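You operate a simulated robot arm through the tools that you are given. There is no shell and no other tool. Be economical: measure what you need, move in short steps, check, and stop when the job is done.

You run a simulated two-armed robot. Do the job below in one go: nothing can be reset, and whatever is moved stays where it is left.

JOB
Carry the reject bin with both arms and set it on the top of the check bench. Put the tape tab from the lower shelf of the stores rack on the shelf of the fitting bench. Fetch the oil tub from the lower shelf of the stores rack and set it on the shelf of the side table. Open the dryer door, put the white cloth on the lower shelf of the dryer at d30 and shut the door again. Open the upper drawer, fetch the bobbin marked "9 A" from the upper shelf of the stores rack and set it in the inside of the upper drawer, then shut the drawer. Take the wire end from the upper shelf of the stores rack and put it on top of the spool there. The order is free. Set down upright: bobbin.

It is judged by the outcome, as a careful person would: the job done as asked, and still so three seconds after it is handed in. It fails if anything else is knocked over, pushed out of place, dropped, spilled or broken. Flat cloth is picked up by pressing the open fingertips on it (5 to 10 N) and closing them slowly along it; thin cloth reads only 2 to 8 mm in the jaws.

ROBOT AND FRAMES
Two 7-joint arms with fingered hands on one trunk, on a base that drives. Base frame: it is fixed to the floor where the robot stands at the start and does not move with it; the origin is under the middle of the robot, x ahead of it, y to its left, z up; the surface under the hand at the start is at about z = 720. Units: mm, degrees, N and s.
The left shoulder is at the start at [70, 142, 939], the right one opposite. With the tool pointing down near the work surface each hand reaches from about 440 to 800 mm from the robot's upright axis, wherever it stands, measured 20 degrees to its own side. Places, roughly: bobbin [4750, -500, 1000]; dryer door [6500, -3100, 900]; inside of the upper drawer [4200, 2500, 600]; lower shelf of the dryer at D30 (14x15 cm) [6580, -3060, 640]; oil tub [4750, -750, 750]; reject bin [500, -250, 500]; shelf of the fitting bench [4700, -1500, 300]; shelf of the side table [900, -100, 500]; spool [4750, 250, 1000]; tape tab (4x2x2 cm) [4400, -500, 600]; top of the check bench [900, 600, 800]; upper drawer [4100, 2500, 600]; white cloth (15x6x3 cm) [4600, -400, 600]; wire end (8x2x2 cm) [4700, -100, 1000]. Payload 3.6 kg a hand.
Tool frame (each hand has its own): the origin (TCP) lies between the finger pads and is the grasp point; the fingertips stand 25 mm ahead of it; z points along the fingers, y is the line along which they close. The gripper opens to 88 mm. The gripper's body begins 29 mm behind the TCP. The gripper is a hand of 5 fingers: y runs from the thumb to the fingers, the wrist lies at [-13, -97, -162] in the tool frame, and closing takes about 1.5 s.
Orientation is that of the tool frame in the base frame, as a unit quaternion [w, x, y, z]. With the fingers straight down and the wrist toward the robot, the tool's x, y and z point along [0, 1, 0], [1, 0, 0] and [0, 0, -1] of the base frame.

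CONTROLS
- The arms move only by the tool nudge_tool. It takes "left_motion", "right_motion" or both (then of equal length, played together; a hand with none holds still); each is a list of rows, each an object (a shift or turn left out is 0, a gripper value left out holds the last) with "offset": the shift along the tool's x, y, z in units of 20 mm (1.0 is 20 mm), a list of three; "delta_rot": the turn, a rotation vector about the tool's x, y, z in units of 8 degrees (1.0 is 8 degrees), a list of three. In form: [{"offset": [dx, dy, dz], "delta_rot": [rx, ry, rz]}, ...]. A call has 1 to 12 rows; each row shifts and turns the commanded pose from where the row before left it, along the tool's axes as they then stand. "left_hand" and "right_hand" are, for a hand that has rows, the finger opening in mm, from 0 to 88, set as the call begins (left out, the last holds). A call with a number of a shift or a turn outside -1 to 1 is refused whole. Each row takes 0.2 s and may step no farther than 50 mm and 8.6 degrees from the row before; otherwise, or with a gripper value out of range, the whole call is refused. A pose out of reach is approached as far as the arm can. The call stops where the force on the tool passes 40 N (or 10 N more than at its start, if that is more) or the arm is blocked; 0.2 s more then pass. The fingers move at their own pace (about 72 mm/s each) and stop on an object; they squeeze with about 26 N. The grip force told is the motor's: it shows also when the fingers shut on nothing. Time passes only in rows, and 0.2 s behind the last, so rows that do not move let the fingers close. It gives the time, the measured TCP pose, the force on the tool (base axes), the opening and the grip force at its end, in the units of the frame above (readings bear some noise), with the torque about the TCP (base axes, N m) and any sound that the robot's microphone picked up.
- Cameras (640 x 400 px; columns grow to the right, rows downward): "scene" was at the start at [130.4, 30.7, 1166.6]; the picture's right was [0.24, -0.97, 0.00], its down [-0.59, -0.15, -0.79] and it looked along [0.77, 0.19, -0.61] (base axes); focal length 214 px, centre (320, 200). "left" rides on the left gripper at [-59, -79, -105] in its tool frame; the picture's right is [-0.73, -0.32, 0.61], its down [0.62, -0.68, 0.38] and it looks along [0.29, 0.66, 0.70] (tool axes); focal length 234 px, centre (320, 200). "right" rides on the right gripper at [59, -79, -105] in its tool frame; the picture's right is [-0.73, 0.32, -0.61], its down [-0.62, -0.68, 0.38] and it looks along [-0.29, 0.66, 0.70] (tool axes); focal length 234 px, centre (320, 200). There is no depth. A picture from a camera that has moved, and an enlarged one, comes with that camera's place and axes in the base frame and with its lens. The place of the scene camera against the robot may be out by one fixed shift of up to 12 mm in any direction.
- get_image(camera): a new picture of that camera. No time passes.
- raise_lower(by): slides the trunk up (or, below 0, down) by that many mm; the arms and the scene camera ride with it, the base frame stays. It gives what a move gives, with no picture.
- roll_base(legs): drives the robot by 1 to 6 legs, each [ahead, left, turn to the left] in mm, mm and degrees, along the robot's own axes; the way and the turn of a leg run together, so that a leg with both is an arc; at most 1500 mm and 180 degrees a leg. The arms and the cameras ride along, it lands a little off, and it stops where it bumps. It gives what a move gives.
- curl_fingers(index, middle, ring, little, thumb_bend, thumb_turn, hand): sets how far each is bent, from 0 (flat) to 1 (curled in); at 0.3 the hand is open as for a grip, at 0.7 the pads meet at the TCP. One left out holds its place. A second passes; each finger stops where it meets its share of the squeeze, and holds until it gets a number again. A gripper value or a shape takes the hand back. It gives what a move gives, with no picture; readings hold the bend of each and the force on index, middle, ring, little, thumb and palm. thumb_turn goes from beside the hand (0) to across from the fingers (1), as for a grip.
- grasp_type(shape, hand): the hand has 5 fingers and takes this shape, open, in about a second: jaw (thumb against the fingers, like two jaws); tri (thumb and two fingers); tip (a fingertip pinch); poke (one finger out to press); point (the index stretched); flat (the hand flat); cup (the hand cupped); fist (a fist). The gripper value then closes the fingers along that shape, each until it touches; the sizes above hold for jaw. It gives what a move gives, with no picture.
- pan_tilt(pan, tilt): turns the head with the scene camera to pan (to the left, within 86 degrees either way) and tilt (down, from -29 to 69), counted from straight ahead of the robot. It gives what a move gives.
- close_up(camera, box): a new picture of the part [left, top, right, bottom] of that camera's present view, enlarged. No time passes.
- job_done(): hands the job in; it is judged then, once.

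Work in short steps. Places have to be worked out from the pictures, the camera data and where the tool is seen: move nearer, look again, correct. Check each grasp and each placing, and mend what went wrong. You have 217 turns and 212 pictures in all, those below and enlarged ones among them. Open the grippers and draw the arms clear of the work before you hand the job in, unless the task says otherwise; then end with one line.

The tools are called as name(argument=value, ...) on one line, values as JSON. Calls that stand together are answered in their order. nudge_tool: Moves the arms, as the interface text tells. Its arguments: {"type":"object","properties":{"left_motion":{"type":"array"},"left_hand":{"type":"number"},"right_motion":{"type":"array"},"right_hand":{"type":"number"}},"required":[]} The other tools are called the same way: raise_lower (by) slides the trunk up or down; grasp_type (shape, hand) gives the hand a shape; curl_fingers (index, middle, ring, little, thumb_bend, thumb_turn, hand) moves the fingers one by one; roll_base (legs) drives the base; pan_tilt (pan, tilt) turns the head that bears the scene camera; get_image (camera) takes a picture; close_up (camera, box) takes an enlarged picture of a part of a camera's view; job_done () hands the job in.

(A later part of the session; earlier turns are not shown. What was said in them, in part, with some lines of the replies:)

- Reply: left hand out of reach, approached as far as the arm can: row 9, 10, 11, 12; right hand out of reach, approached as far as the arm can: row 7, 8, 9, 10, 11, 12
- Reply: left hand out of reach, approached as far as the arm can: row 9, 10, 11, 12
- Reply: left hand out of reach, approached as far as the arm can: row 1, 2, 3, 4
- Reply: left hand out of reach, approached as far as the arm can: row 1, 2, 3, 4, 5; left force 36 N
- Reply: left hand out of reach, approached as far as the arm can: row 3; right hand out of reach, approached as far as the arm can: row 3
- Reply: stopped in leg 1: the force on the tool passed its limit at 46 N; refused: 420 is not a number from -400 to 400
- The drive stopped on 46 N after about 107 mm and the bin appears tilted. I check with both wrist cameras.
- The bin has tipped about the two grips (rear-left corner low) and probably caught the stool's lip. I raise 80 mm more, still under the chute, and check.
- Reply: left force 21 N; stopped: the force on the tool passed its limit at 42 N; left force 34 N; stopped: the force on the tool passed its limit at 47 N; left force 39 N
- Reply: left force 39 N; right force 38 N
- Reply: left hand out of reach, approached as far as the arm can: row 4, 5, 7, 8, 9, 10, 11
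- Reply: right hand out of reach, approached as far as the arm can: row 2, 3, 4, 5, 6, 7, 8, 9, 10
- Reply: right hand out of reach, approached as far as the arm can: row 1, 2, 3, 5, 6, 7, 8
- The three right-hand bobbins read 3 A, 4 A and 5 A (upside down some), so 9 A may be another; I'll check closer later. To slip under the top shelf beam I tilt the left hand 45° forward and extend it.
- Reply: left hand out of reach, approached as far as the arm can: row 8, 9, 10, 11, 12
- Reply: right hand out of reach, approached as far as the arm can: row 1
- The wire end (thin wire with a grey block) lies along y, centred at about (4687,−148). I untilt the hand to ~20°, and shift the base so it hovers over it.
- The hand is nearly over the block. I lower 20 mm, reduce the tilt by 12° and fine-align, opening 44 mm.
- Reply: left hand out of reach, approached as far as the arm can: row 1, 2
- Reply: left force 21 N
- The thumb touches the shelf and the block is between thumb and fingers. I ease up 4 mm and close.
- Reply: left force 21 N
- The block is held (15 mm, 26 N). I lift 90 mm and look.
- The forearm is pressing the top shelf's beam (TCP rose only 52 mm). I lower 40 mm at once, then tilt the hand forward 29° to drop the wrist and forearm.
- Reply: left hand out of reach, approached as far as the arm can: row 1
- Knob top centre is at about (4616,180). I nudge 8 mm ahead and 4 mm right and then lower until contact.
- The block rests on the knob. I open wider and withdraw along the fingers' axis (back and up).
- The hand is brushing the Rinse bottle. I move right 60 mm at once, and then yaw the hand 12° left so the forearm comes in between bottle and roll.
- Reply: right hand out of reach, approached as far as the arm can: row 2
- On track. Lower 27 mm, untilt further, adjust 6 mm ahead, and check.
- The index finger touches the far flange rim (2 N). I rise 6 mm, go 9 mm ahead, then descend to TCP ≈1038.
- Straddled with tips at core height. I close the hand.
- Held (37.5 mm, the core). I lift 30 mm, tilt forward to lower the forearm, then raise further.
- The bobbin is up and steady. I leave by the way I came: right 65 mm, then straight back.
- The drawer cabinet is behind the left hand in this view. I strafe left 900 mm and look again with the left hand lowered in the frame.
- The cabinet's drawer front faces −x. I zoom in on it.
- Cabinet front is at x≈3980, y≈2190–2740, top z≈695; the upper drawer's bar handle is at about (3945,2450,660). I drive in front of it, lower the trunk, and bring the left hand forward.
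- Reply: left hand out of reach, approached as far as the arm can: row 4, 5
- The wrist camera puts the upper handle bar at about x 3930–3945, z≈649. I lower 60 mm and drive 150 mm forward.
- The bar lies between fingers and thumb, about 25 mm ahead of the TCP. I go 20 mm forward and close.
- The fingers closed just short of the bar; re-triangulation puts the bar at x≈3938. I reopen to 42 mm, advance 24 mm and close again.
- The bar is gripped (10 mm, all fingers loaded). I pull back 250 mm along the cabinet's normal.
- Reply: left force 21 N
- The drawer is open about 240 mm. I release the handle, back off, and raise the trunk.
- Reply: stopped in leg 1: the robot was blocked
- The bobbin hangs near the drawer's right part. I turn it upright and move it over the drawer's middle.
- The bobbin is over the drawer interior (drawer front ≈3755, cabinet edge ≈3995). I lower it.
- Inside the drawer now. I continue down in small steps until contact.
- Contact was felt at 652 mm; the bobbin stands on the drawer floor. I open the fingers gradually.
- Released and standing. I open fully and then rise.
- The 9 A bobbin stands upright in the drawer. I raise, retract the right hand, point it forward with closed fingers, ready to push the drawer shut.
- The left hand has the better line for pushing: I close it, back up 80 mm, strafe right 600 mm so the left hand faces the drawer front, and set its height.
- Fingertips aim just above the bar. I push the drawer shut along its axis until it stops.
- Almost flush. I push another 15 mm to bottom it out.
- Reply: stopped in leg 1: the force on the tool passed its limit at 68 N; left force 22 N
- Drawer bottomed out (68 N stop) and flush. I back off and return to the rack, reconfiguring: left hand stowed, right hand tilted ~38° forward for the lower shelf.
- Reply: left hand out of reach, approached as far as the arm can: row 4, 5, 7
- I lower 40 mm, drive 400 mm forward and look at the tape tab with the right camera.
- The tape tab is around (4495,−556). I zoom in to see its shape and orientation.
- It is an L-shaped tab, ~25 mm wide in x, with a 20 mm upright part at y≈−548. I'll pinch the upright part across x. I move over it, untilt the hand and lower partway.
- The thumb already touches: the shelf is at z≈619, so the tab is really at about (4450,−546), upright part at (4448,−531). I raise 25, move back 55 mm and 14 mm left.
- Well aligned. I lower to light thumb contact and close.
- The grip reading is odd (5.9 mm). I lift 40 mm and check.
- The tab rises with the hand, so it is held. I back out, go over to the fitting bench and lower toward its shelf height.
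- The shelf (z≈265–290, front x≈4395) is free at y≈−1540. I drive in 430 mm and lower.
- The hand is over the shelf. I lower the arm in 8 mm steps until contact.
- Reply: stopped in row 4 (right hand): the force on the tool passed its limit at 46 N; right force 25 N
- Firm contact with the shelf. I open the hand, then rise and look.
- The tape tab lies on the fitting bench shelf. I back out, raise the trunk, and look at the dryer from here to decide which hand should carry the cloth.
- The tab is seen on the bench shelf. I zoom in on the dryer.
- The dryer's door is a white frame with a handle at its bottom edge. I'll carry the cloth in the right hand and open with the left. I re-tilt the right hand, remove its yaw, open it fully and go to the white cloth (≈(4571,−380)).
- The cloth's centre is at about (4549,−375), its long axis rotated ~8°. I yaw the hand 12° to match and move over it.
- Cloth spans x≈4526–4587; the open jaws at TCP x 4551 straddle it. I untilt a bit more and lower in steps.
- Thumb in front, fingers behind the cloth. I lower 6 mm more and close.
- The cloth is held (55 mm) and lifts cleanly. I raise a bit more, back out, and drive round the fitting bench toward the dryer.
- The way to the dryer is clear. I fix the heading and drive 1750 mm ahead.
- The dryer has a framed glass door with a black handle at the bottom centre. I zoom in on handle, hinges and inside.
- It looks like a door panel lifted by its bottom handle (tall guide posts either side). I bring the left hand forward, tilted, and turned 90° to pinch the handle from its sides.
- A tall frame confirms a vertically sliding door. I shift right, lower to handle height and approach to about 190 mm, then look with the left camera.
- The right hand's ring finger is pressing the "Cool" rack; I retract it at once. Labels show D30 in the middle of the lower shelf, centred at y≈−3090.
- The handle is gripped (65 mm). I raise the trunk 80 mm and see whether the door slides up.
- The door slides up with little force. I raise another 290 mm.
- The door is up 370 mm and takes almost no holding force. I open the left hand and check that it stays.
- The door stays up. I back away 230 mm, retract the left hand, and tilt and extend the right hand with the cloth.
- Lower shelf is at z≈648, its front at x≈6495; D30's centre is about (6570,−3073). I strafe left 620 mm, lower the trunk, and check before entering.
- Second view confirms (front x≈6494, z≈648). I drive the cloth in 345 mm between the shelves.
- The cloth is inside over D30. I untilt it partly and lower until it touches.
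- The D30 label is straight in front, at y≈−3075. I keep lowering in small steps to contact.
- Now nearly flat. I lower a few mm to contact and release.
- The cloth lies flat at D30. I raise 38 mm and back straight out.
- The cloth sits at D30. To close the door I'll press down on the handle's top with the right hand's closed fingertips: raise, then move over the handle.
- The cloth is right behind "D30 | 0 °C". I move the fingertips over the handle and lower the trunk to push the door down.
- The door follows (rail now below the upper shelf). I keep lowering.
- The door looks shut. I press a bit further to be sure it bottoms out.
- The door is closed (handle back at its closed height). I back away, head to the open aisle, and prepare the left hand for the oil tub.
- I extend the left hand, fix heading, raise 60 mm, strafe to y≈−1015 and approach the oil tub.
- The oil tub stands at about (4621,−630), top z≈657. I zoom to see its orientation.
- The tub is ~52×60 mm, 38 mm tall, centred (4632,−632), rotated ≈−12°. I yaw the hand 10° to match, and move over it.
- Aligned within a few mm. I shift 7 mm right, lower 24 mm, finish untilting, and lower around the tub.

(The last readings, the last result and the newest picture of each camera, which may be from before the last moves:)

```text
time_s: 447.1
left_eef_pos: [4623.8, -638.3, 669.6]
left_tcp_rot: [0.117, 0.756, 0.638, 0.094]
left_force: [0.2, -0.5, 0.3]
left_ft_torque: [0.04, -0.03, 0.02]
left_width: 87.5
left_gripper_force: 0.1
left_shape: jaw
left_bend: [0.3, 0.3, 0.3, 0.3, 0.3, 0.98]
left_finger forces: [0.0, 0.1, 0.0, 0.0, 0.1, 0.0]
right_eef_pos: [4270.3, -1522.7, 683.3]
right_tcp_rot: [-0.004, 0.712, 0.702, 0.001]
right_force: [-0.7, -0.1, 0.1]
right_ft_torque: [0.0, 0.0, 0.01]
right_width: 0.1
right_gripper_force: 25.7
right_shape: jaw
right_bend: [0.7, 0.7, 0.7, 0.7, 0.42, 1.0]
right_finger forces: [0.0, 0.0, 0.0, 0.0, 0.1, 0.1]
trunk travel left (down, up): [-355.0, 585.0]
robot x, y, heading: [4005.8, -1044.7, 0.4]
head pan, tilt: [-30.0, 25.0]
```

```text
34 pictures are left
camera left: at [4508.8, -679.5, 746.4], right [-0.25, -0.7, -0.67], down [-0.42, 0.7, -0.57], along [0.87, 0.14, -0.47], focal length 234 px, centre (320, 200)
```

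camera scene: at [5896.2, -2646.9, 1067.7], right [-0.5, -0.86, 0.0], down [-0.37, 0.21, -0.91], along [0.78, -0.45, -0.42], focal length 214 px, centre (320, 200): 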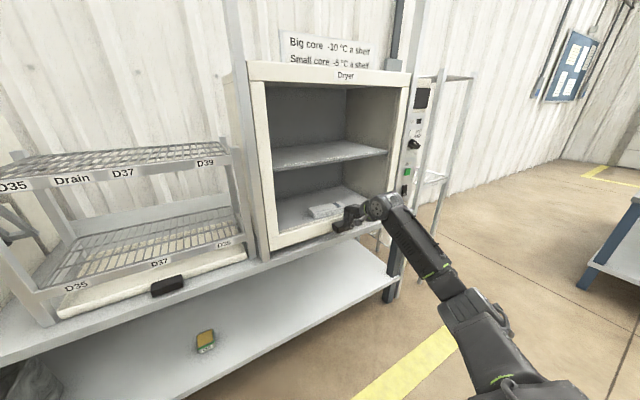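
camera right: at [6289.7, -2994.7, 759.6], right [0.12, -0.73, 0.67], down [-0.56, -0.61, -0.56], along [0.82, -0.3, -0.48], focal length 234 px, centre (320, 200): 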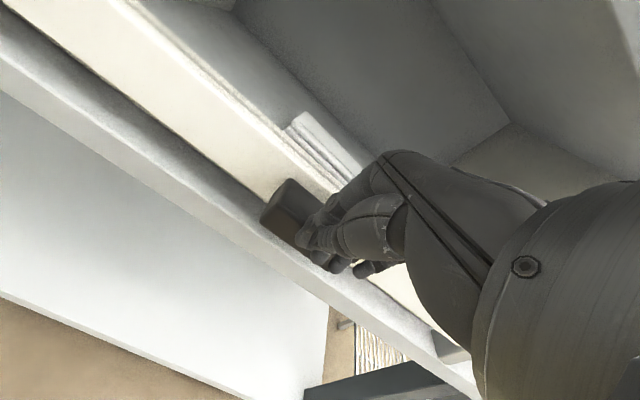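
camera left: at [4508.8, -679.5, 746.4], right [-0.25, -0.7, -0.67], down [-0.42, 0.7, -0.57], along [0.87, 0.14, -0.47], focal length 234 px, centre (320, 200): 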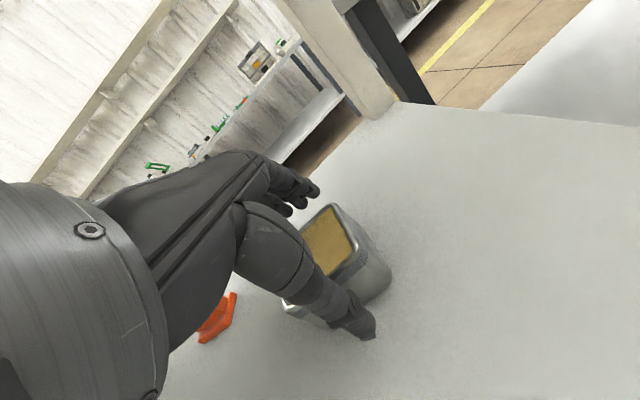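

Thumb in front, fingers behind the tub. I lower 8 mm more and close.

raise_lower(by=-9)

nudge_tool(left_motion=[{}, {}, {}, {}, {}, {}, {}, {}], left_hand=0)

raise_lower(by=28)

get_image(camera="left")

```text
time_s: 447.7
left_eef_pos: [4624.1, -638.6, 660.8]
left_tcp_rot: [0.117, 0.756, 0.638, 0.094]
left_force: [0.2, 0.0, 0.5]
left_ft_torque: [0.05, 0.01, 0.01]
left_width: 87.6
left_gripper_force: 0.2
left_shape: jaw
left_bend: [0.3, 0.3, 0.3, 0.3, 0.3, 0.98]
left_finger forces: [0.1, 0.1, 0.0, 0.0, 0.0, 0.0]
right_eef_pos: [4270.5, -1522.6, 673.3]
right_tcp_rot: [-0.003, 0.712, 0.703, 0.0]
right_force: [0.6, -0.4, 0.3]
right_ft_torque: [-0.01, -0.01, 0.03]
right_width: 0.1
right_gripper_force: 26.1
right_shape: jaw
right_bend: [0.7, 0.7, 0.7, 0.7, 0.42, 1.0]
right_finger forces: [0.0, 0.1, 0.0, 0.0, 0.0, 0.0]
trunk travel left (down, up): [-346.0, 594.0]
robot x, y, heading: [4007.4, -1050.4, 0.4]
head pan, tilt: [-30.0, 25.0]
```

```text
time_s: 449.5
left_eef_pos: [4623.0, -638.4, 661.7]
left_tcp_rot: [0.117, 0.756, 0.638, 0.094]
left_force: [0.6, 1.9, 2.6]
left_ft_torque: [0.12, 0.13, -0.05]
left_width: 56.4
left_gripper_force: 25.7
left_shape: jaw
left_bend: [0.28, 0.4, 0.37, 0.42, 0.62, 0.99]
left_finger forces: [13.0, 6.7, 3.1, 2.1, 23.5, 0.1]
right_eef_pos: [4270.7, -1522.4, 673.5]
right_tcp_rot: [-0.004, 0.712, 0.702, 0.0]
right_force: [0.3, -0.7, 0.3]
right_ft_torque: [-0.03, -0.04, 0.0]
right_width: 0.0
right_gripper_force: 26.0
right_shape: jaw
right_bend: [0.7, 0.7, 0.7, 0.7, 0.42, 1.0]
right_finger forces: [0.1, 0.1, 0.0, 0.1, 0.1, 0.1]
trunk travel left (down, up): [-346.0, 594.0]
robot x, y, heading: [4010.2, -1052.3, 0.0]
head pan, tilt: [-30.0, 25.0]
```

```text
time_s: 450.2
left_eef_pos: [4623.6, -638.6, 687.9]
left_tcp_rot: [0.117, 0.755, 0.638, 0.094]
left_force: [1.1, -0.8, -1.9]
left_ft_torque: [-0.04, 0.0, -0.01]
left_width: 56.2
left_gripper_force: 26.4
left_shape: jaw
left_bend: [0.28, 0.4, 0.37, 0.43, 0.62, 0.99]
left_finger forces: [12.4, 6.5, 3.2, 0.9, 22.6, 0.1]
right_eef_pos: [4271.5, -1522.3, 701.8]
right_tcp_rot: [-0.004, 0.712, 0.702, 0.0]
right_force: [0.1, 0.5, 0.4]
right_ft_torque: [0.0, 0.0, 0.02]
right_width: 0.0
right_gripper_force: 25.8
right_shape: jaw
right_bend: [0.7, 0.7, 0.7, 0.7, 0.42, 1.0]
right_finger forces: [0.1, 0.1, 0.1, 0.1, 0.1, 0.0]
trunk travel left (down, up): [-374.0, 566.0]
robot x, y, heading: [4004.0, -1047.1, 0.3]
head pan, tilt: [-30.0, 25.0]
```

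```text
33 pictures are left
camera left: at [4509.2, -679.4, 764.8], right [-0.25, -0.7, -0.67], down [-0.43, 0.7, -0.57], along [0.87, 0.14, -0.47], focal length 234 px, centre (320, 200)
```

left: 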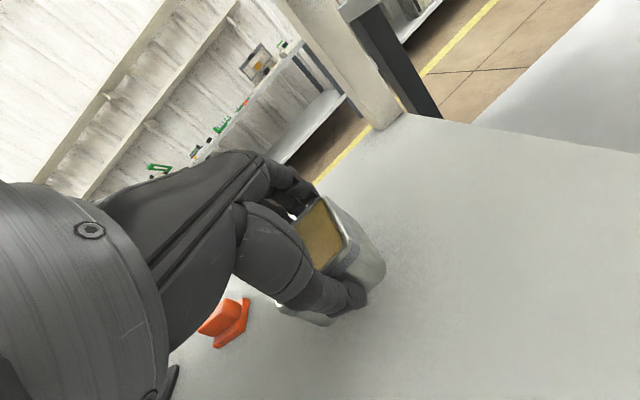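

The tub is lifted level (56 mm). I back out and travel to the side table's open right side, turning to face it (heading 90°).

roll_base(legs=[[-600, 0, -0.3], [-1050, -100, 0], [-1050, -100, 0]])

roll_base(legs=[[0, 0, 90]])

raise_lower(by=-60)

pan_tilt(pan=15, tilt=30)

get_image(camera="scene")

```text
time_s: 462.8
left_eef_pos: [2033.4, -797.2, 681.3]
left_tcp_rot: [0.117, 0.761, 0.632, 0.089]
left_force: [-0.2, 0.0, -2.2]
left_ft_torque: [0.0, 0.0, 0.03]
left_width: 56.3
left_gripper_force: 25.9
left_shape: jaw
left_bend: [0.28, 0.4, 0.38, 0.43, 0.62, 0.98]
left_finger forces: [12.5, 6.6, 3.3, 0.8, 22.7, 0.0]
right_eef_pos: [1669.0, -1673.3, 706.2]
right_tcp_rot: [0.001, 0.715, 0.7, -0.004]
right_force: [-0.5, 0.8, -0.6]
right_ft_torque: [0.02, 0.0, 0.01]
right_width: 0.0
right_gripper_force: 26.3
right_shape: jaw
right_bend: [0.7, 0.7, 0.7, 0.7, 0.42, 1.0]
right_finger forces: [0.0, 0.1, 0.0, 0.0, 0.0, 0.1]
trunk travel left (down, up): [-374.0, 566.0]
robot x, y, heading: [1407.2, -1195.6, -0.5]
head pan, tilt: [-30.0, 25.0]
stopped in leg 3: the robot was blocked; the commanded pose is now the measured one
```

```text
time_s: 467.1
left_eef_pos: [992.1, -584.0, 688.8]
left_tcp_rot: [0.016, 0.083, 0.985, 0.148]
left_force: [-1.1, -0.6, -1.8]
left_ft_torque: [-0.01, 0.0, 0.0]
left_width: 56.2
left_gripper_force: 26.4
left_shape: jaw
left_bend: [0.28, 0.4, 0.38, 0.43, 0.62, 0.98]
left_finger forces: [12.2, 6.5, 3.2, 0.7, 22.2, 0.1]
right_eef_pos: [1877.0, -933.2, 705.2]
right_tcp_rot: [0.0, 0.003, 1.0, 0.001]
right_force: [-0.5, 0.0, -0.5]
right_ft_torque: [0.01, -0.02, 0.02]
right_width: 0.1
right_gripper_force: 26.2
right_shape: jaw
right_bend: [0.7, 0.7, 0.7, 0.7, 0.42, 1.0]
right_finger forces: [0.0, 0.1, 0.0, 0.1, 0.1, 0.1]
trunk travel left (down, up): [-374.0, 566.0]
robot x, y, heading: [1405.7, -1196.4, 90.5]
head pan, tilt: [-30.0, 25.0]
```

```text
time_s: 468.1
left_eef_pos: [993.3, -584.3, 628.0]
left_tcp_rot: [0.016, 0.083, 0.985, 0.149]
left_force: [0.4, 0.2, -2.2]
left_ft_torque: [0.02, 0.0, -0.01]
left_width: 55.9
left_gripper_force: 26.5
left_shape: jaw
left_bend: [0.28, 0.4, 0.38, 0.43, 0.62, 0.98]
left_finger forces: [12.2, 6.4, 3.2, 0.8, 22.1, 0.0]
right_eef_pos: [1876.8, -933.9, 644.3]
right_tcp_rot: [0.0, 0.004, 1.0, 0.001]
right_force: [-0.7, -0.8, 1.4]
right_ft_torque: [0.0, -0.01, -0.03]
right_width: 0.0
right_gripper_force: 26.7
right_shape: jaw
right_bend: [0.7, 0.7, 0.7, 0.7, 0.42, 1.0]
right_finger forces: [0.0, 0.0, 0.0, 0.0, 0.1, 0.1]
trunk travel left (down, up): [-314.0, 626.0]
robot x, y, heading: [1404.5, -1202.0, 90.0]
head pan, tilt: [-30.0, 25.0]
```

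```text
time_s: 469.2
left_eef_pos: [992.4, -584.7, 628.0]
left_tcp_rot: [0.016, 0.082, 0.985, 0.148]
left_force: [-1.2, -0.6, -1.9]
left_ft_torque: [-0.03, -0.02, 0.02]
left_width: 56.0
left_gripper_force: 26.2
left_shape: jaw
left_bend: [0.28, 0.4, 0.38, 0.43, 0.62, 0.98]
left_finger forces: [12.2, 6.4, 3.2, 0.6, 22.0, 0.0]
right_eef_pos: [1877.4, -933.7, 644.5]
right_tcp_rot: [0.0, 0.004, 1.0, 0.001]
right_force: [0.1, 0.0, 0.5]
right_ft_torque: [0.0, 0.0, 0.03]
right_width: 0.0
right_gripper_force: 25.7
right_shape: jaw
right_bend: [0.7, 0.7, 0.7, 0.7, 0.42, 1.0]
right_finger forces: [0.1, 0.0, 0.0, 0.0, 0.1, 0.1]
trunk travel left (down, up): [-314.0, 626.0]
robot x, y, heading: [1407.2, -1197.2, 90.1]
head pan, tilt: [15.0, 30.0]
```

```text
32 pictures are left
camera scene: at [1376.8, -1055.0, 1017.8], right [0.97, 0.26, 0.0], down [0.13, -0.48, -0.87], along [-0.23, 0.84, -0.5], focal length 214 px, centre (320, 200)
```

scene: 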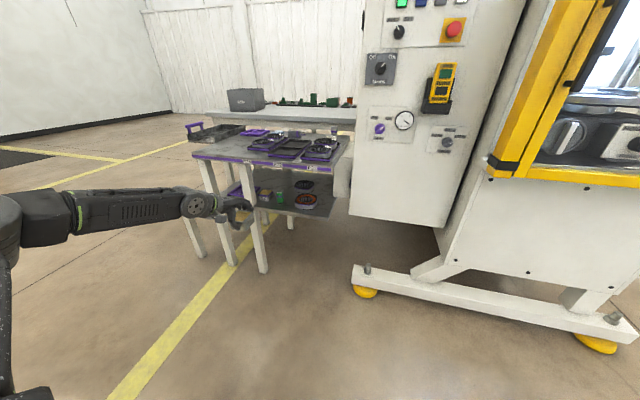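

The robot was stopped a little early by something on its right, but is well placed. I zoom in on the side table's shelf.

close_up(camera="scene", box=[180, 110, 370, 290])

```text
2.22 times, centred on (275, 200) of scene
camera zoom: at [1376.8, -1055.0, 1017.8], right [0.97, 0.26, 0.0], down [0.13, -0.48, -0.87], along [-0.23, 0.84, -0.5], focal length 477 px, centre (420, 200)
```

zoom: 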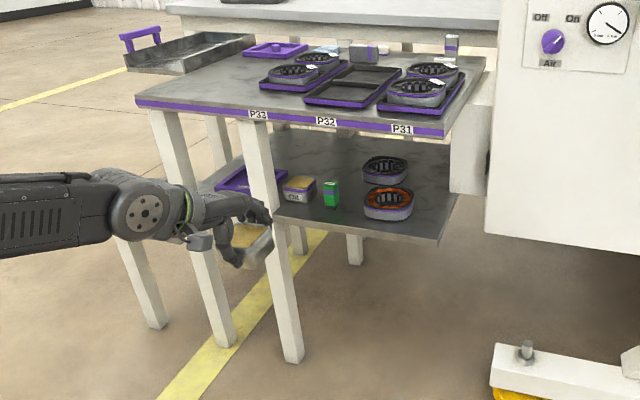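

The shelf (z≈472, edge y≈−291) has another oil tub, a green box and two bowls. A free spot lies near the edge between the green box (x≈931) and the orange bowl (x≈1072): x≈990, y≈−255. I lower and approach.

raise_lower(by=-90)

roll_base(legs=[[200, 0, -0.1]])

get_image(camera="left")

close_up(camera="scene", box=[150, 110, 370, 290])

```text
time_s: 470.5
left_eef_pos: [992.9, -583.9, 537.2]
left_tcp_rot: [0.016, 0.083, 0.985, 0.15]
left_force: [0.6, 1.4, -1.4]
left_ft_torque: [0.01, -0.01, 0.01]
left_width: 55.7
left_gripper_force: 26.0
left_shape: jaw
left_bend: [0.28, 0.4, 0.38, 0.43, 0.62, 0.98]
left_finger forces: [12.2, 6.5, 3.2, 0.7, 22.1, 0.0]
right_eef_pos: [1876.9, -933.8, 553.4]
right_tcp_rot: [0.0, 0.004, 1.0, 0.0]
right_force: [0.3, 0.0, 0.0]
right_ft_torque: [0.0, 0.0, 0.02]
right_width: 0.0
right_gripper_force: 26.2
right_shape: jaw
right_bend: [0.7, 0.7, 0.7, 0.7, 0.42, 1.0]
right_finger forces: [0.0, 0.0, 0.0, 0.0, 0.0, 0.0]
trunk travel left (down, up): [-224.0, 716.0]
robot x, y, heading: [1403.4, -1202.4, 90.1]
head pan, tilt: [15.0, 30.0]
```

```text
time_s: 472.1
left_eef_pos: [993.0, -382.1, 538.1]
left_tcp_rot: [0.016, 0.084, 0.985, 0.148]
left_force: [0.0, -0.1, -1.6]
left_ft_torque: [-0.01, -0.04, 0.0]
left_width: 55.6
left_gripper_force: 25.9
left_shape: jaw
left_bend: [0.28, 0.4, 0.38, 0.43, 0.62, 0.98]
left_finger forces: [12.3, 6.4, 3.2, 0.7, 22.1, 0.0]
right_eef_pos: [1877.6, -732.6, 553.9]
right_tcp_rot: [0.0, 0.005, 1.0, 0.001]
right_force: [-0.8, 0.2, -0.5]
right_ft_torque: [0.02, 0.02, -0.01]
right_width: 0.0
right_gripper_force: 26.8
right_shape: jaw
right_bend: [0.7, 0.7, 0.7, 0.7, 0.42, 1.0]
right_finger forces: [0.0, 0.0, 0.0, 0.0, 0.0, 0.0]
trunk travel left (down, up): [-224.0, 716.0]
robot x, y, heading: [1404.5, -998.6, 90.2]
head pan, tilt: [15.0, 30.0]
```

```text
30 pictures are left
camera left: at [1032.8, -498.0, 614.5], right [0.7, -0.25, -0.67], down [-0.7, -0.42, -0.57], along [-0.14, 0.87, -0.47], focal length 234 px, centre (320, 200)
```

left: 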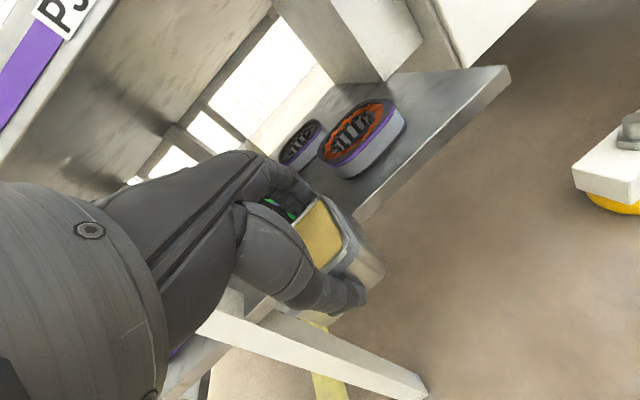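

```text
2.22 times, centred on (260, 200) of scene
camera zoom: at [1376.4, -853.4, 927.7], right [0.97, 0.26, 0.0], down [0.13, -0.48, -0.87], along [-0.23, 0.84, -0.5], focal length 477 px, centre (453, 200)
```

zoom: 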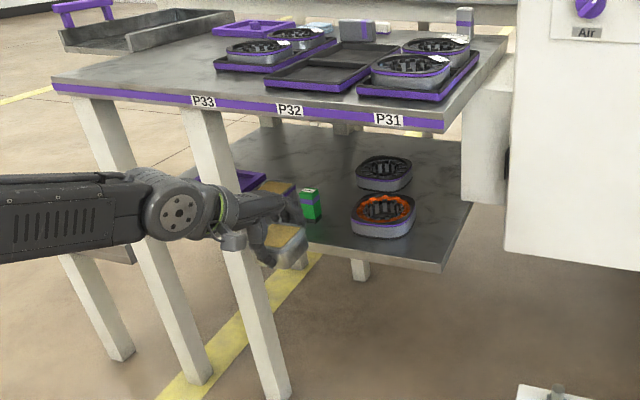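

Refined: shelf edge y≈−305, z≈470. With TCP at (992,−272) the tub sits near the edge clear of the green box and bowl. I drive 110 mm forward.

roll_base(legs=[[110, 0, 0]])

get_image(camera="left")

close_up(camera="scene", box=[150, 130, 370, 310])

```text
time_s: 473.3
left_eef_pos: [994.2, -269.6, 537.6]
left_tcp_rot: [0.016, 0.084, 0.985, 0.148]
left_force: [0.2, 0.2, -2.5]
left_ft_torque: [0.0, -0.02, 0.01]
left_width: 55.8
left_gripper_force: 25.9
left_shape: jaw
left_bend: [0.28, 0.4, 0.38, 0.43, 0.62, 0.98]
left_finger forces: [12.2, 6.5, 3.3, 0.7, 22.2, 0.0]
right_eef_pos: [1877.5, -623.6, 554.4]
right_tcp_rot: [-0.001, 0.006, 1.0, 0.001]
right_force: [0.8, 0.0, 0.5]
right_ft_torque: [0.0, -0.01, 0.01]
right_width: 0.1
right_gripper_force: 26.4
right_shape: jaw
right_bend: [0.7, 0.7, 0.7, 0.7, 0.42, 1.0]
right_finger forces: [0.1, 0.1, 0.1, 0.1, 0.0, 0.0]
trunk travel left (down, up): [-224.0, 716.0]
robot x, y, heading: [1404.6, -891.4, 90.0]
head pan, tilt: [15.0, 30.0]
```

```text
28 pictures are left
camera left: at [1033.4, -386.5, 614.4], right [0.7, -0.25, -0.67], down [-0.7, -0.42, -0.57], along [-0.14, 0.87, -0.47], focal length 234 px, centre (320, 200)
```

left: 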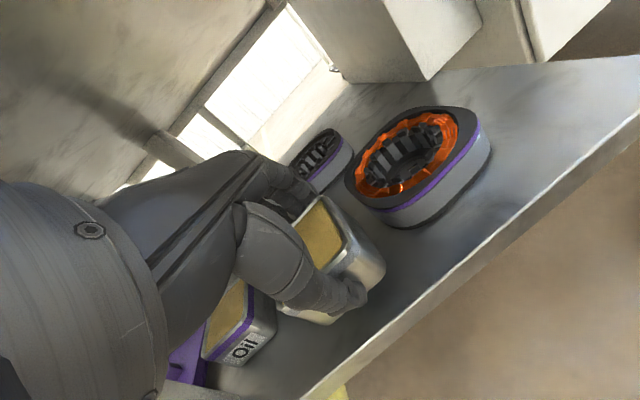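

```text
2.22 times, centred on (260, 220) of scene
camera zoom: at [1376.5, -742.3, 927.7], right [0.97, 0.26, 0.0], down [0.13, -0.48, -0.87], along [-0.22, 0.84, -0.5], focal length 477 px, centre (453, 156)
```

zoom: 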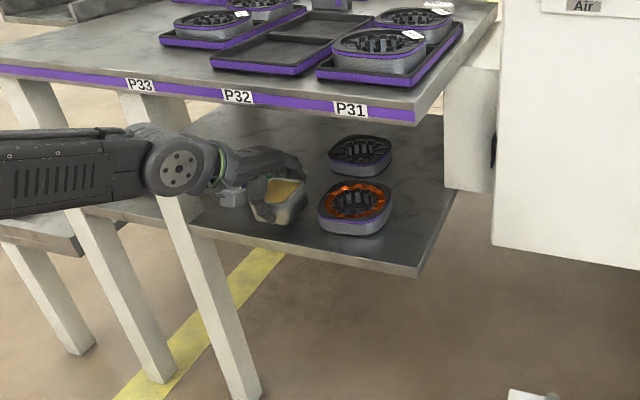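

Positions look good; I back 5 mm for clearance to the items behind, then lower to contact.

roll_base(legs=[[-5, 0, 0]])

raise_lower(by=-17)

raise_lower(by=-5)

get_image(camera="left")

```text
time_s: 474.0
left_eef_pos: [994.3, -274.4, 538.0]
left_tcp_rot: [0.016, 0.083, 0.985, 0.149]
left_force: [0.5, -0.2, -2.6]
left_ft_torque: [0.0, 0.01, 0.06]
left_width: 55.7
left_gripper_force: 25.9
left_shape: jaw
left_bend: [0.28, 0.4, 0.38, 0.43, 0.62, 0.98]
left_finger forces: [12.1, 6.6, 3.3, 0.7, 22.2, 0.0]
right_eef_pos: [1877.9, -627.9, 553.7]
right_tcp_rot: [0.0, 0.005, 1.0, 0.0]
right_force: [0.5, -0.1, 0.5]
right_ft_torque: [0.01, -0.01, 0.0]
right_width: 0.0
right_gripper_force: 26.7
right_shape: jaw
right_bend: [0.7, 0.7, 0.7, 0.7, 0.42, 1.0]
right_finger forces: [0.0, 0.0, 0.1, 0.0, 0.0, 0.0]
trunk travel left (down, up): [-224.0, 716.0]
robot x, y, heading: [1401.0, -895.8, 90.2]
head pan, tilt: [15.0, 30.0]
```

```text
time_s: 474.6
left_eef_pos: [993.9, -274.7, 520.2]
left_tcp_rot: [0.017, 0.084, 0.985, 0.149]
left_force: [-0.3, 0.2, -2.8]
left_ft_torque: [-0.01, 0.0, -0.05]
left_width: 55.9
left_gripper_force: 25.9
left_shape: jaw
left_bend: [0.28, 0.4, 0.38, 0.43, 0.62, 0.98]
left_finger forces: [12.3, 6.6, 3.3, 0.8, 22.1, 0.0]
right_eef_pos: [1876.6, -627.5, 537.4]
right_tcp_rot: [0.0, 0.005, 1.0, 0.001]
right_force: [0.5, -0.5, -0.4]
right_ft_torque: [-0.01, 0.01, 0.02]
right_width: 0.1
right_gripper_force: 25.7
right_shape: jaw
right_bend: [0.7, 0.7, 0.7, 0.7, 0.42, 1.0]
right_finger forces: [0.0, 0.0, 0.1, 0.0, 0.0, 0.0]
trunk travel left (down, up): [-207.0, 733.0]
robot x, y, heading: [1401.2, -900.5, 89.9]
head pan, tilt: [15.0, 30.0]
```

```text
time_s: 475.2
left_eef_pos: [994.5, -274.3, 514.9]
left_tcp_rot: [0.017, 0.085, 0.985, 0.148]
left_force: [-0.7, 0.0, -1.8]
left_ft_torque: [-0.04, 0.0, 0.01]
left_width: 56.1
left_gripper_force: 26.6
left_shape: jaw
left_bend: [0.28, 0.4, 0.38, 0.43, 0.62, 0.98]
left_finger forces: [12.3, 6.6, 3.3, 0.7, 22.2, 0.1]
right_eef_pos: [1877.7, -629.0, 533.3]
right_tcp_rot: [0.0, 0.005, 1.0, 0.001]
right_force: [0.1, 0.3, 0.6]
right_ft_torque: [-0.01, 0.0, -0.01]
right_width: 0.3
right_gripper_force: 25.8
right_shape: jaw
right_bend: [0.7, 0.7, 0.7, 0.7, 0.42, 1.0]
right_finger forces: [0.1, 0.1, 0.1, 0.0, 0.0, 0.0]
trunk travel left (down, up): [-202.0, 738.0]
robot x, y, heading: [1408.9, -896.3, 89.7]
head pan, tilt: [15.0, 30.0]
```

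```text
26 pictures are left
camera left: at [1033.4, -391.8, 592.6], right [0.7, -0.25, -0.67], down [-0.7, -0.42, -0.57], along [-0.14, 0.87, -0.47], focal length 234 px, centre (320, 200)
```

left: 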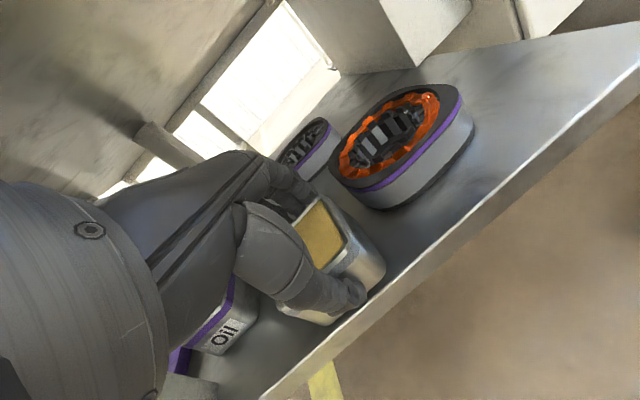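

About 13 mm from the edge and no contact yet. I keep lowering gently.

raise_lower(by=-4)

raise_lower(by=-4)

raise_lower(by=-4)

```text
time_s: 475.7
left_eef_pos: [994.2, -275.5, 512.6]
left_tcp_rot: [0.017, 0.084, 0.985, 0.148]
left_force: [0.4, 1.1, 1.4]
left_ft_torque: [-0.05, 0.1, 0.02]
left_width: 56.3
left_gripper_force: 26.0
left_shape: jaw
left_bend: [0.28, 0.4, 0.38, 0.42, 0.62, 0.98]
left_finger forces: [13.9, 6.9, 3.2, 2.7, 23.1, 0.0]
right_eef_pos: [1877.6, -629.1, 528.4]
right_tcp_rot: [0.0, 0.006, 1.0, 0.001]
right_force: [0.4, -0.7, -0.8]
right_ft_torque: [0.0, -0.02, -0.02]
right_width: 0.1
right_gripper_force: 25.7
right_shape: jaw
right_bend: [0.7, 0.7, 0.7, 0.7, 0.42, 1.0]
right_finger forces: [0.0, 0.0, 0.0, 0.1, 0.0, 0.0]
trunk travel left (down, up): [-198.0, 742.0]
robot x, y, heading: [1402.8, -894.3, 90.1]
head pan, tilt: [15.0, 30.0]
```

```text
time_s: 476.2
left_eef_pos: [995.1, -275.2, 510.4]
left_tcp_rot: [0.015, 0.084, 0.985, 0.151]
left_force: [1.0, 2.2, 10.7]
left_ft_torque: [-0.25, 0.24, -0.02]
left_width: 56.4
left_gripper_force: 26.0
left_shape: jaw
left_bend: [0.28, 0.4, 0.37, 0.41, 0.62, 0.99]
left_finger forces: [16.7, 8.0, 3.5, 5.4, 25.5, 0.1]
right_eef_pos: [1877.8, -628.4, 524.1]
right_tcp_rot: [-0.001, 0.006, 1.0, 0.002]
right_force: [0.3, -0.1, 0.0]
right_ft_torque: [0.01, 0.01, 0.0]
right_width: 0.1
right_gripper_force: 26.4
right_shape: jaw
right_bend: [0.7, 0.7, 0.7, 0.7, 0.42, 1.0]
right_finger forces: [0.0, 0.1, 0.1, 0.0, 0.0, 0.1]
trunk travel left (down, up): [-194.0, 746.0]
robot x, y, heading: [1401.5, -896.2, 90.0]
head pan, tilt: [15.0, 30.0]
```

```text
time_s: 476.8
left_eef_pos: [995.6, -276.4, 509.4]
left_tcp_rot: [0.015, 0.085, 0.985, 0.151]
left_force: [0.5, 2.9, 22.8]
left_ft_torque: [-0.43, 0.33, -0.01]
left_width: 56.1
left_gripper_force: 26.1
left_shape: jaw
left_bend: [0.27, 0.39, 0.36, 0.4, 0.63, 0.99]
left_finger forces: [18.7, 8.6, 3.6, 6.6, 29.0, 0.0]
right_eef_pos: [1877.9, -630.2, 519.8]
right_tcp_rot: [-0.002, 0.005, 1.0, 0.002]
right_force: [0.1, 0.4, -0.5]
right_ft_torque: [-0.01, -0.01, 0.0]
right_width: 0.0
right_gripper_force: 25.8
right_shape: jaw
right_bend: [0.7, 0.7, 0.7, 0.7, 0.42, 1.0]
right_finger forces: [0.0, 0.0, 0.0, 0.0, 0.1, 0.1]
trunk travel left (down, up): [-190.0, 750.0]
robot x, y, heading: [1405.2, -894.0, 90.0]
head pan, tilt: [15.0, 30.0]
```

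The tub is firmly on the shelf (23 N). I open to 70 mm and look.

nudge_tool(left_motion=[{}, {}, {}], left_hand=70)

get_image(camera="left")

```text
time_s: 477.6
left_eef_pos: [995.0, -275.5, 503.6]
left_tcp_rot: [0.016, 0.085, 0.985, 0.148]
left_force: [-0.2, -0.2, -0.2]
left_ft_torque: [0.03, 0.0, 0.01]
left_width: 69.7
left_gripper_force: 0.0
left_shape: jaw
left_bend: [0.27, 0.34, 0.32, 0.33, 0.5, 0.99]
left_finger forces: [0.0, 0.0, 0.0, 0.1, 0.0, 0.0]
right_eef_pos: [1876.8, -627.4, 520.4]
right_tcp_rot: [-0.001, 0.005, 1.0, 0.001]
right_force: [0.6, 0.3, 0.5]
right_ft_torque: [0.01, -0.06, 0.03]
right_width: 0.0
right_gripper_force: 25.9
right_shape: jaw
right_bend: [0.7, 0.7, 0.7, 0.7, 0.42, 1.0]
right_finger forces: [0.1, 0.0, 0.0, 0.1, 0.1, 0.0]
trunk travel left (down, up): [-190.0, 750.0]
robot x, y, heading: [1402.1, -896.5, 90.1]
head pan, tilt: [15.0, 30.0]
```

```text
25 pictures are left
camera left: at [1033.3, -392.2, 580.0], right [0.7, -0.25, -0.67], down [-0.7, -0.42, -0.57], along [-0.14, 0.87, -0.47], focal length 234 px, centre (320, 200)
```

left: 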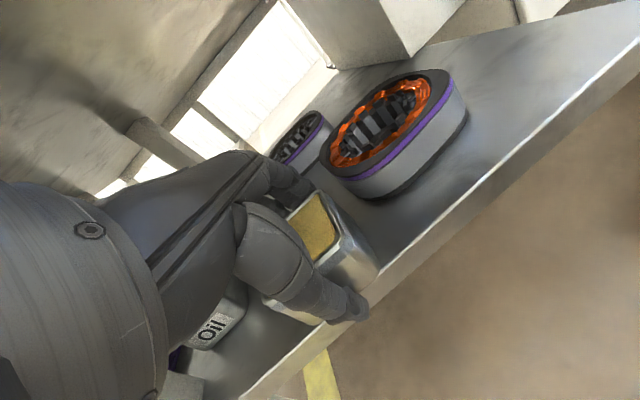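

The tub stands free. I raise 36 mm (fingers above its rim), checking the hand really rises, then back away.

raise_lower(by=20)

raise_lower(by=18)

get_image(camera="left")

```text
time_s: 478.2
left_eef_pos: [993.9, -275.9, 524.5]
left_tcp_rot: [0.016, 0.085, 0.985, 0.149]
left_force: [-0.6, -0.5, 0.4]
left_ft_torque: [-0.04, 0.01, 0.01]
left_width: 69.9
left_gripper_force: 0.1
left_shape: jaw
left_bend: [0.27, 0.34, 0.32, 0.33, 0.5, 0.99]
left_finger forces: [0.0, 0.0, 0.0, 0.1, 0.2, 0.1]
right_eef_pos: [1876.8, -627.3, 541.7]
right_tcp_rot: [0.0, 0.005, 1.0, 0.0]
right_force: [-0.2, -0.1, 0.6]
right_ft_torque: [0.03, 0.0, 0.03]
right_width: 0.0
right_gripper_force: 25.7
right_shape: jaw
right_bend: [0.7, 0.7, 0.7, 0.7, 0.42, 1.0]
right_finger forces: [0.0, 0.1, 0.0, 0.1, 0.0, 0.0]
trunk travel left (down, up): [-210.0, 730.0]
robot x, y, heading: [1405.2, -893.9, 89.9]
head pan, tilt: [15.0, 30.0]
```

```text
time_s: 478.9
left_eef_pos: [993.8, -275.4, 542.5]
left_tcp_rot: [0.016, 0.085, 0.985, 0.148]
left_force: [-0.5, 0.7, -0.7]
left_ft_torque: [-0.02, 0.02, 0.01]
left_width: 69.8
left_gripper_force: 0.0
left_shape: jaw
left_bend: [0.27, 0.34, 0.32, 0.33, 0.5, 0.99]
left_finger forces: [0.0, 0.0, 0.1, 0.1, 0.1, 0.1]
right_eef_pos: [1877.1, -628.3, 558.5]
right_tcp_rot: [0.001, 0.006, 1.0, 0.001]
right_force: [-0.2, 0.6, -0.3]
right_ft_torque: [0.02, 0.0, -0.04]
right_width: 0.0
right_gripper_force: 26.0
right_shape: jaw
right_bend: [0.7, 0.7, 0.7, 0.7, 0.42, 1.0]
right_finger forces: [0.0, 0.0, 0.1, 0.1, 0.0, 0.1]
trunk travel left (down, up): [-228.0, 712.0]
robot x, y, heading: [1403.8, -897.4, 90.3]
head pan, tilt: [15.0, 30.0]
```

```text
24 pictures are left
camera left: at [1033.5, -391.9, 618.7], right [0.7, -0.25, -0.67], down [-0.7, -0.42, -0.57], along [-0.14, 0.87, -0.47], focal length 234 px, centre (320, 200)
```

left: 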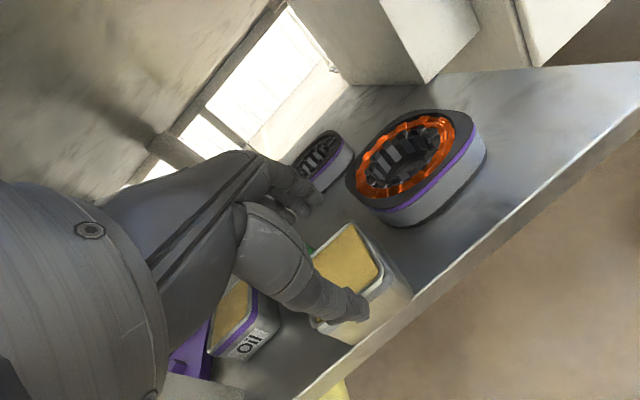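

Fingertips are ~20 mm above the tub's rim. I back off 250 mm and check the result.

roll_base(legs=[[-250, 0, 0]])

close_up(camera="scene", box=[160, 110, 370, 290])

get_image(camera="left")

```text
time_s: 480.7
left_eef_pos: [994.0, -525.3, 543.8]
left_tcp_rot: [0.016, 0.085, 0.985, 0.149]
left_force: [0.1, -0.2, 0.4]
left_ft_torque: [-0.01, 0.0, 0.01]
left_width: 69.7
left_gripper_force: 0.0
left_shape: jaw
left_bend: [0.27, 0.34, 0.32, 0.33, 0.5, 0.99]
left_finger forces: [0.0, 0.0, 0.0, 0.0, 0.0, 0.1]
right_eef_pos: [1876.9, -879.3, 557.8]
right_tcp_rot: [0.0, 0.006, 1.0, 0.002]
right_force: [0.2, 0.1, 0.2]
right_ft_torque: [0.02, 0.01, 0.01]
right_width: 0.0
right_gripper_force: 26.0
right_shape: jaw
right_bend: [0.7, 0.7, 0.7, 0.7, 0.42, 1.0]
right_finger forces: [0.0, 0.0, 0.0, 0.1, 0.1, 0.1]
trunk travel left (down, up): [-228.0, 712.0]
robot x, y, heading: [1406.0, -1146.0, 90.1]
head pan, tilt: [15.0, 30.0]
```

```text
2.22 times, centred on (265, 200) of scene
camera zoom: at [1376.9, -998.7, 931.9], right [0.97, 0.26, 0.0], down [0.13, -0.48, -0.87], along [-0.22, 0.84, -0.5], focal length 477 px, centre (442, 200)
```

zoom: 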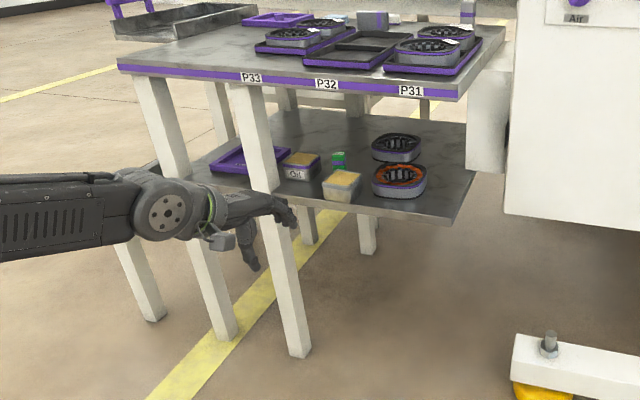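

```text
22 pictures are left
camera left: at [1034.0, -642.4, 618.9], right [0.7, -0.25, -0.67], down [-0.7, -0.42, -0.57], along [-0.14, 0.87, -0.47], focal length 234 px, centre (320, 200)
```

left: 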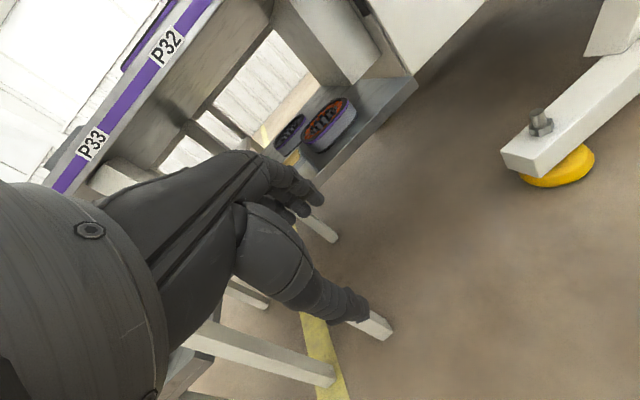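

The oil tub stands on the shelf, neighbours undisturbed. I check what blocked the base earlier, looking right and behind.

pan_tilt(pan=86, tilt=40)

get_image(camera="scene")

pan_tilt(pan=-86, tilt=40)

get_image(camera="scene")

```text
time_s: 482.1
left_eef_pos: [994.9, -526.1, 542.6]
left_tcp_rot: [0.016, 0.085, 0.985, 0.148]
left_force: [0.7, 0.9, -0.8]
left_ft_torque: [0.01, 0.05, -0.01]
left_width: 69.8
left_gripper_force: 0.1
left_shape: jaw
left_bend: [0.27, 0.34, 0.32, 0.33, 0.5, 0.99]
left_finger forces: [0.1, 0.0, 0.0, 0.1, 0.1, 0.0]
right_eef_pos: [1877.7, -879.6, 557.9]
right_tcp_rot: [0.001, 0.005, 1.0, 0.0]
right_force: [0.2, 0.0, -1.0]
right_ft_torque: [-0.01, 0.01, -0.02]
right_width: 0.0
right_gripper_force: 26.8
right_shape: jaw
right_bend: [0.7, 0.7, 0.7, 0.7, 0.42, 1.0]
right_finger forces: [0.0, 0.0, 0.0, 0.0, 0.0, 0.0]
trunk travel left (down, up): [-228.0, 712.0]
robot x, y, heading: [1405.4, -1145.4, 90.0]
head pan, tilt: [85.9, 40.0]
```

```text
21 pictures are left
camera scene: at [1315.4, -1079.8, 916.5], right [0.07, 1.0, 0.0], down [0.64, -0.05, -0.77], along [-0.76, 0.06, -0.64], focal length 214 px, centre (320, 200)
```

scene: 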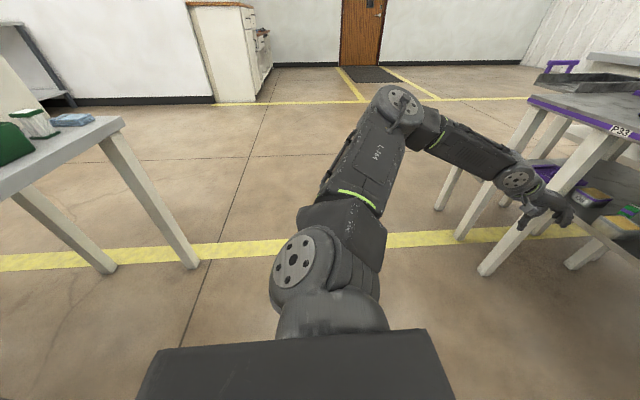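

```text
time_s: 484.7
left_eef_pos: [994.2, -526.9, 542.7]
left_tcp_rot: [0.016, 0.085, 0.985, 0.149]
left_force: [0.4, -0.6, 0.3]
left_ft_torque: [0.02, 0.02, -0.01]
left_width: 69.8
left_gripper_force: 0.1
left_shape: jaw
left_bend: [0.27, 0.34, 0.32, 0.33, 0.5, 0.99]
left_finger forces: [0.1, 0.1, 0.0, 0.0, 0.1, 0.0]
right_eef_pos: [1877.8, -879.7, 559.0]
right_tcp_rot: [0.0, 0.007, 1.0, 0.001]
right_force: [-0.1, -0.1, -0.7]
right_ft_torque: [0.0, -0.02, -0.01]
right_width: 0.1
right_gripper_force: 26.1
right_shape: jaw
right_bend: [0.7, 0.7, 0.7, 0.7, 0.42, 1.0]
right_finger forces: [0.0, 0.0, 0.1, 0.1, 0.0, 0.0]
trunk travel left (down, up): [-228.0, 712.0]
robot x, y, heading: [1407.3, -1144.6, 90.1]
head pan, tilt: [-85.9, 40.0]
```

```text
20 pictures are left
camera scene: at [1485.0, -1079.9, 916.5], right [0.07, -1.0, 0.0], down [-0.64, -0.05, -0.77], along [0.76, 0.05, -0.64], focal length 214 px, centre (320, 200)
```

scene: 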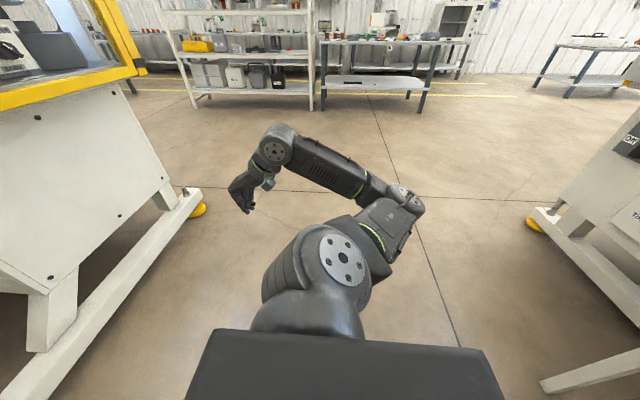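

Nothing seems displaced on the right. I check the bench whose corner is near where the base was stopped, then confirm the bin on the check bench.

roll_base(legs=[[0, 0, 55]])

raise_lower(by=300)

pan_tilt(pan=70, tilt=25)

get_image(camera="scene")

pan_tilt(pan=-5, tilt=25)

get_image(camera="scene")

```text
time_s: 487.6
left_eef_pos: [661.4, -1129.2, 541.9]
left_tcp_rot: [-0.055, -0.382, 0.912, 0.139]
left_force: [-0.8, -0.5, 0.0]
left_ft_torque: [0.0, 0.0, -0.03]
left_width: 70.0
left_gripper_force: 0.2
left_shape: jaw
left_bend: [0.27, 0.34, 0.32, 0.33, 0.5, 0.99]
left_finger forces: [0.0, 0.1, 0.0, 0.1, 0.1, 0.0]
right_eef_pos: [1454.8, -604.3, 559.2]
right_tcp_rot: [-0.001, -0.458, 0.889, 0.001]
right_force: [-1.2, 0.3, 0.0]
right_ft_torque: [-0.01, -0.01, 0.0]
right_width: 0.0
right_gripper_force: 26.1
right_shape: jaw
right_bend: [0.7, 0.7, 0.7, 0.7, 0.42, 1.0]
right_finger forces: [0.0, 0.0, 0.0, 0.0, 0.0, 0.0]
trunk travel left (down, up): [-228.0, 712.0]
robot x, y, heading: [1402.9, -1146.5, 145.2]
head pan, tilt: [-85.9, 40.0]
```

```text
time_s: 490.6
left_eef_pos: [661.2, -1128.8, 841.6]
left_tcp_rot: [-0.056, -0.382, 0.912, 0.14]
left_force: [-0.1, 0.0, -0.6]
left_ft_torque: [-0.01, 0.01, 0.02]
left_width: 70.0
left_gripper_force: 0.0
left_shape: jaw
left_bend: [0.27, 0.34, 0.32, 0.33, 0.5, 0.99]
left_finger forces: [0.0, 0.0, 0.0, 0.0, 0.0, 0.0]
right_eef_pos: [1455.8, -604.7, 857.7]
right_tcp_rot: [-0.001, -0.459, 0.888, 0.001]
right_force: [0.2, -0.4, -0.7]
right_ft_torque: [-0.03, 0.0, 0.0]
right_width: 0.0
right_gripper_force: 25.8
right_shape: jaw
right_bend: [0.7, 0.7, 0.7, 0.7, 0.42, 1.0]
right_finger forces: [0.0, 0.0, 0.0, 0.0, 0.0, 0.0]
trunk travel left (down, up): [-528.0, 412.0]
robot x, y, heading: [1402.2, -1146.9, 145.3]
head pan, tilt: [-85.9, 40.0]
```

```text
time_s: 493.0
left_eef_pos: [660.7, -1129.3, 842.2]
left_tcp_rot: [-0.054, -0.382, 0.912, 0.14]
left_force: [-0.1, -0.8, -0.8]
left_ft_torque: [0.0, -0.02, 0.0]
left_width: 69.6
left_gripper_force: 0.1
left_shape: jaw
left_bend: [0.27, 0.34, 0.32, 0.33, 0.5, 0.99]
left_finger forces: [0.0, 0.0, 0.1, 0.1, 0.1, 0.1]
right_eef_pos: [1454.8, -604.9, 858.4]
right_tcp_rot: [0.0, -0.459, 0.889, 0.001]
right_force: [0.1, -0.2, 0.0]
right_ft_torque: [0.03, -0.01, 0.01]
right_width: 0.0
right_gripper_force: 26.5
right_shape: jaw
right_bend: [0.7, 0.7, 0.7, 0.7, 0.42, 1.0]
right_finger forces: [0.0, 0.0, 0.1, 0.0, 0.0, 0.0]
trunk travel left (down, up): [-528.0, 412.0]
robot x, y, heading: [1404.5, -1147.4, 145.2]
head pan, tilt: [70.0, 25.0]
```

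```text
19 pictures are left
camera scene: at [1283.7, -1160.6, 1239.8], right [-0.58, 0.82, 0.0], down [0.35, 0.24, -0.91], along [-0.74, -0.52, -0.42], focal length 214 px, centre (320, 200)
```

scene: 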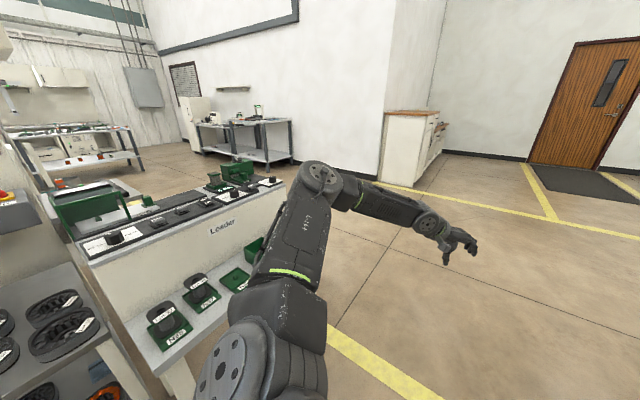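

```text
time_s: 494.5
left_eef_pos: [662.3, -1128.8, 841.1]
left_tcp_rot: [-0.055, -0.382, 0.912, 0.138]
left_force: [0.0, 0.0, -0.7]
left_ft_torque: [0.03, 0.02, -0.03]
left_width: 70.0
left_gripper_force: 0.1
left_shape: jaw
left_bend: [0.27, 0.34, 0.32, 0.33, 0.5, 0.99]
left_finger forces: [0.1, 0.0, 0.0, 0.0, 0.0, 0.0]
right_eef_pos: [1455.3, -604.3, 857.6]
right_tcp_rot: [-0.001, -0.459, 0.888, 0.0]
right_force: [-0.1, 0.0, -0.5]
right_ft_torque: [0.0, -0.03, -0.02]
right_width: 0.2
right_gripper_force: 25.9
right_shape: jaw
right_bend: [0.7, 0.7, 0.7, 0.7, 0.42, 1.0]
right_finger forces: [0.1, 0.0, 0.1, 0.1, 0.0, 0.0]
trunk travel left (down, up): [-528.0, 412.0]
robot x, y, heading: [1399.3, -1146.0, 145.2]
head pan, tilt: [-5.0, 25.0]
```

```text
18 pictures are left
camera scene: at [1288.1, -1048.6, 1239.8], right [0.64, 0.77, 0.0], down [0.33, -0.27, -0.91], along [-0.7, 0.58, -0.42], focal length 214 px, centre (320, 200)
```

scene: 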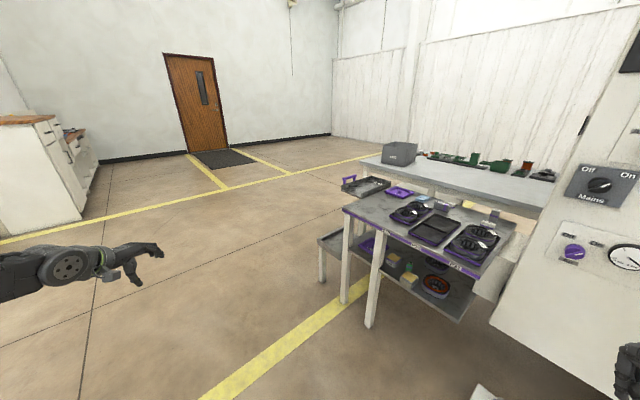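

Everything stands as it should: bin on the check bench, tub on the shelf, loader bench items upright. I open the right hand (the left is open), clear of all work.

nudge_tool(right_motion=[{}, {}, {}, {}, {}], left_motion=[{}, {}, {}, {}, {}], right_hand=85, left_hand=85)

close_up(camera="scene", box=[340, 140, 520, 320])

```text
time_s: 495.7
left_eef_pos: [662.3, -1128.1, 841.4]
left_tcp_rot: [-0.054, -0.382, 0.912, 0.139]
left_force: [0.1, 0.4, 0.6]
left_ft_torque: [-0.02, -0.01, 0.0]
left_width: 84.6
left_gripper_force: 0.0
left_shape: jaw
left_bend: [0.31, 0.31, 0.3, 0.31, 0.31, 0.98]
left_finger forces: [0.0, 0.0, 0.1, 0.0, 0.0, 0.0]
right_eef_pos: [1454.7, -603.7, 858.1]
right_tcp_rot: [0.0, -0.459, 0.888, 0.001]
right_force: [0.1, -0.1, -0.7]
right_ft_torque: [-0.01, -0.01, -0.02]
right_width: 84.9
right_gripper_force: 0.0
right_shape: jaw
right_bend: [0.31, 0.31, 0.3, 0.31, 0.31, 0.98]
right_finger forces: [0.0, 0.0, 0.1, 0.0, 0.0, 0.0]
trunk travel left (down, up): [-528.0, 412.0]
robot x, y, heading: [1406.9, -1144.2, 145.2]
head pan, tilt: [-5.0, 25.0]
```

```text
2.22 times, centred on (430, 230) of scene
camera zoom: at [1288.2, -1048.5, 1239.8], right [0.64, 0.77, 0.0], down [0.32, -0.27, -0.91], along [-0.7, 0.58, -0.42], focal length 477 px, centre (76, 133)
```

zoom: 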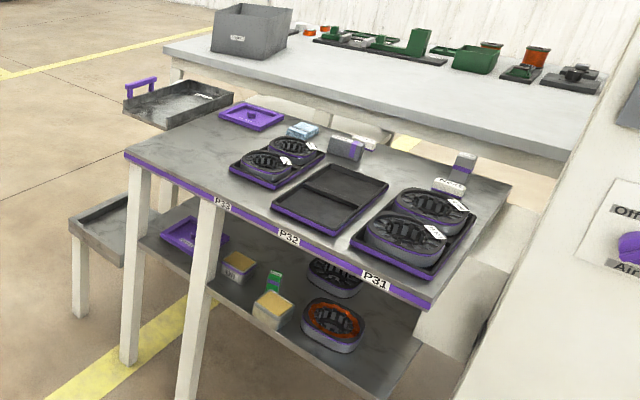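

All six parts look done, so I hand the job in.

job_done()

```text
The job is handed in.
```

I completed all six parts and handed the job in: bin on the check bench, tape tab on the fitting bench shelf, oil tub on the side table shelf, white cloth at D30 with the dryer door shut, bobbin 9 A upright in the shut upper drawer, and the wire end on top of the spool. Along the way an arm pressed the stores rack's top beam, a hand brushed the Rinse bottle and the "Cool" rack beside the dryer, and the base was stopped twice by something I didn't identify; nothing looked moved in the pictures I took.
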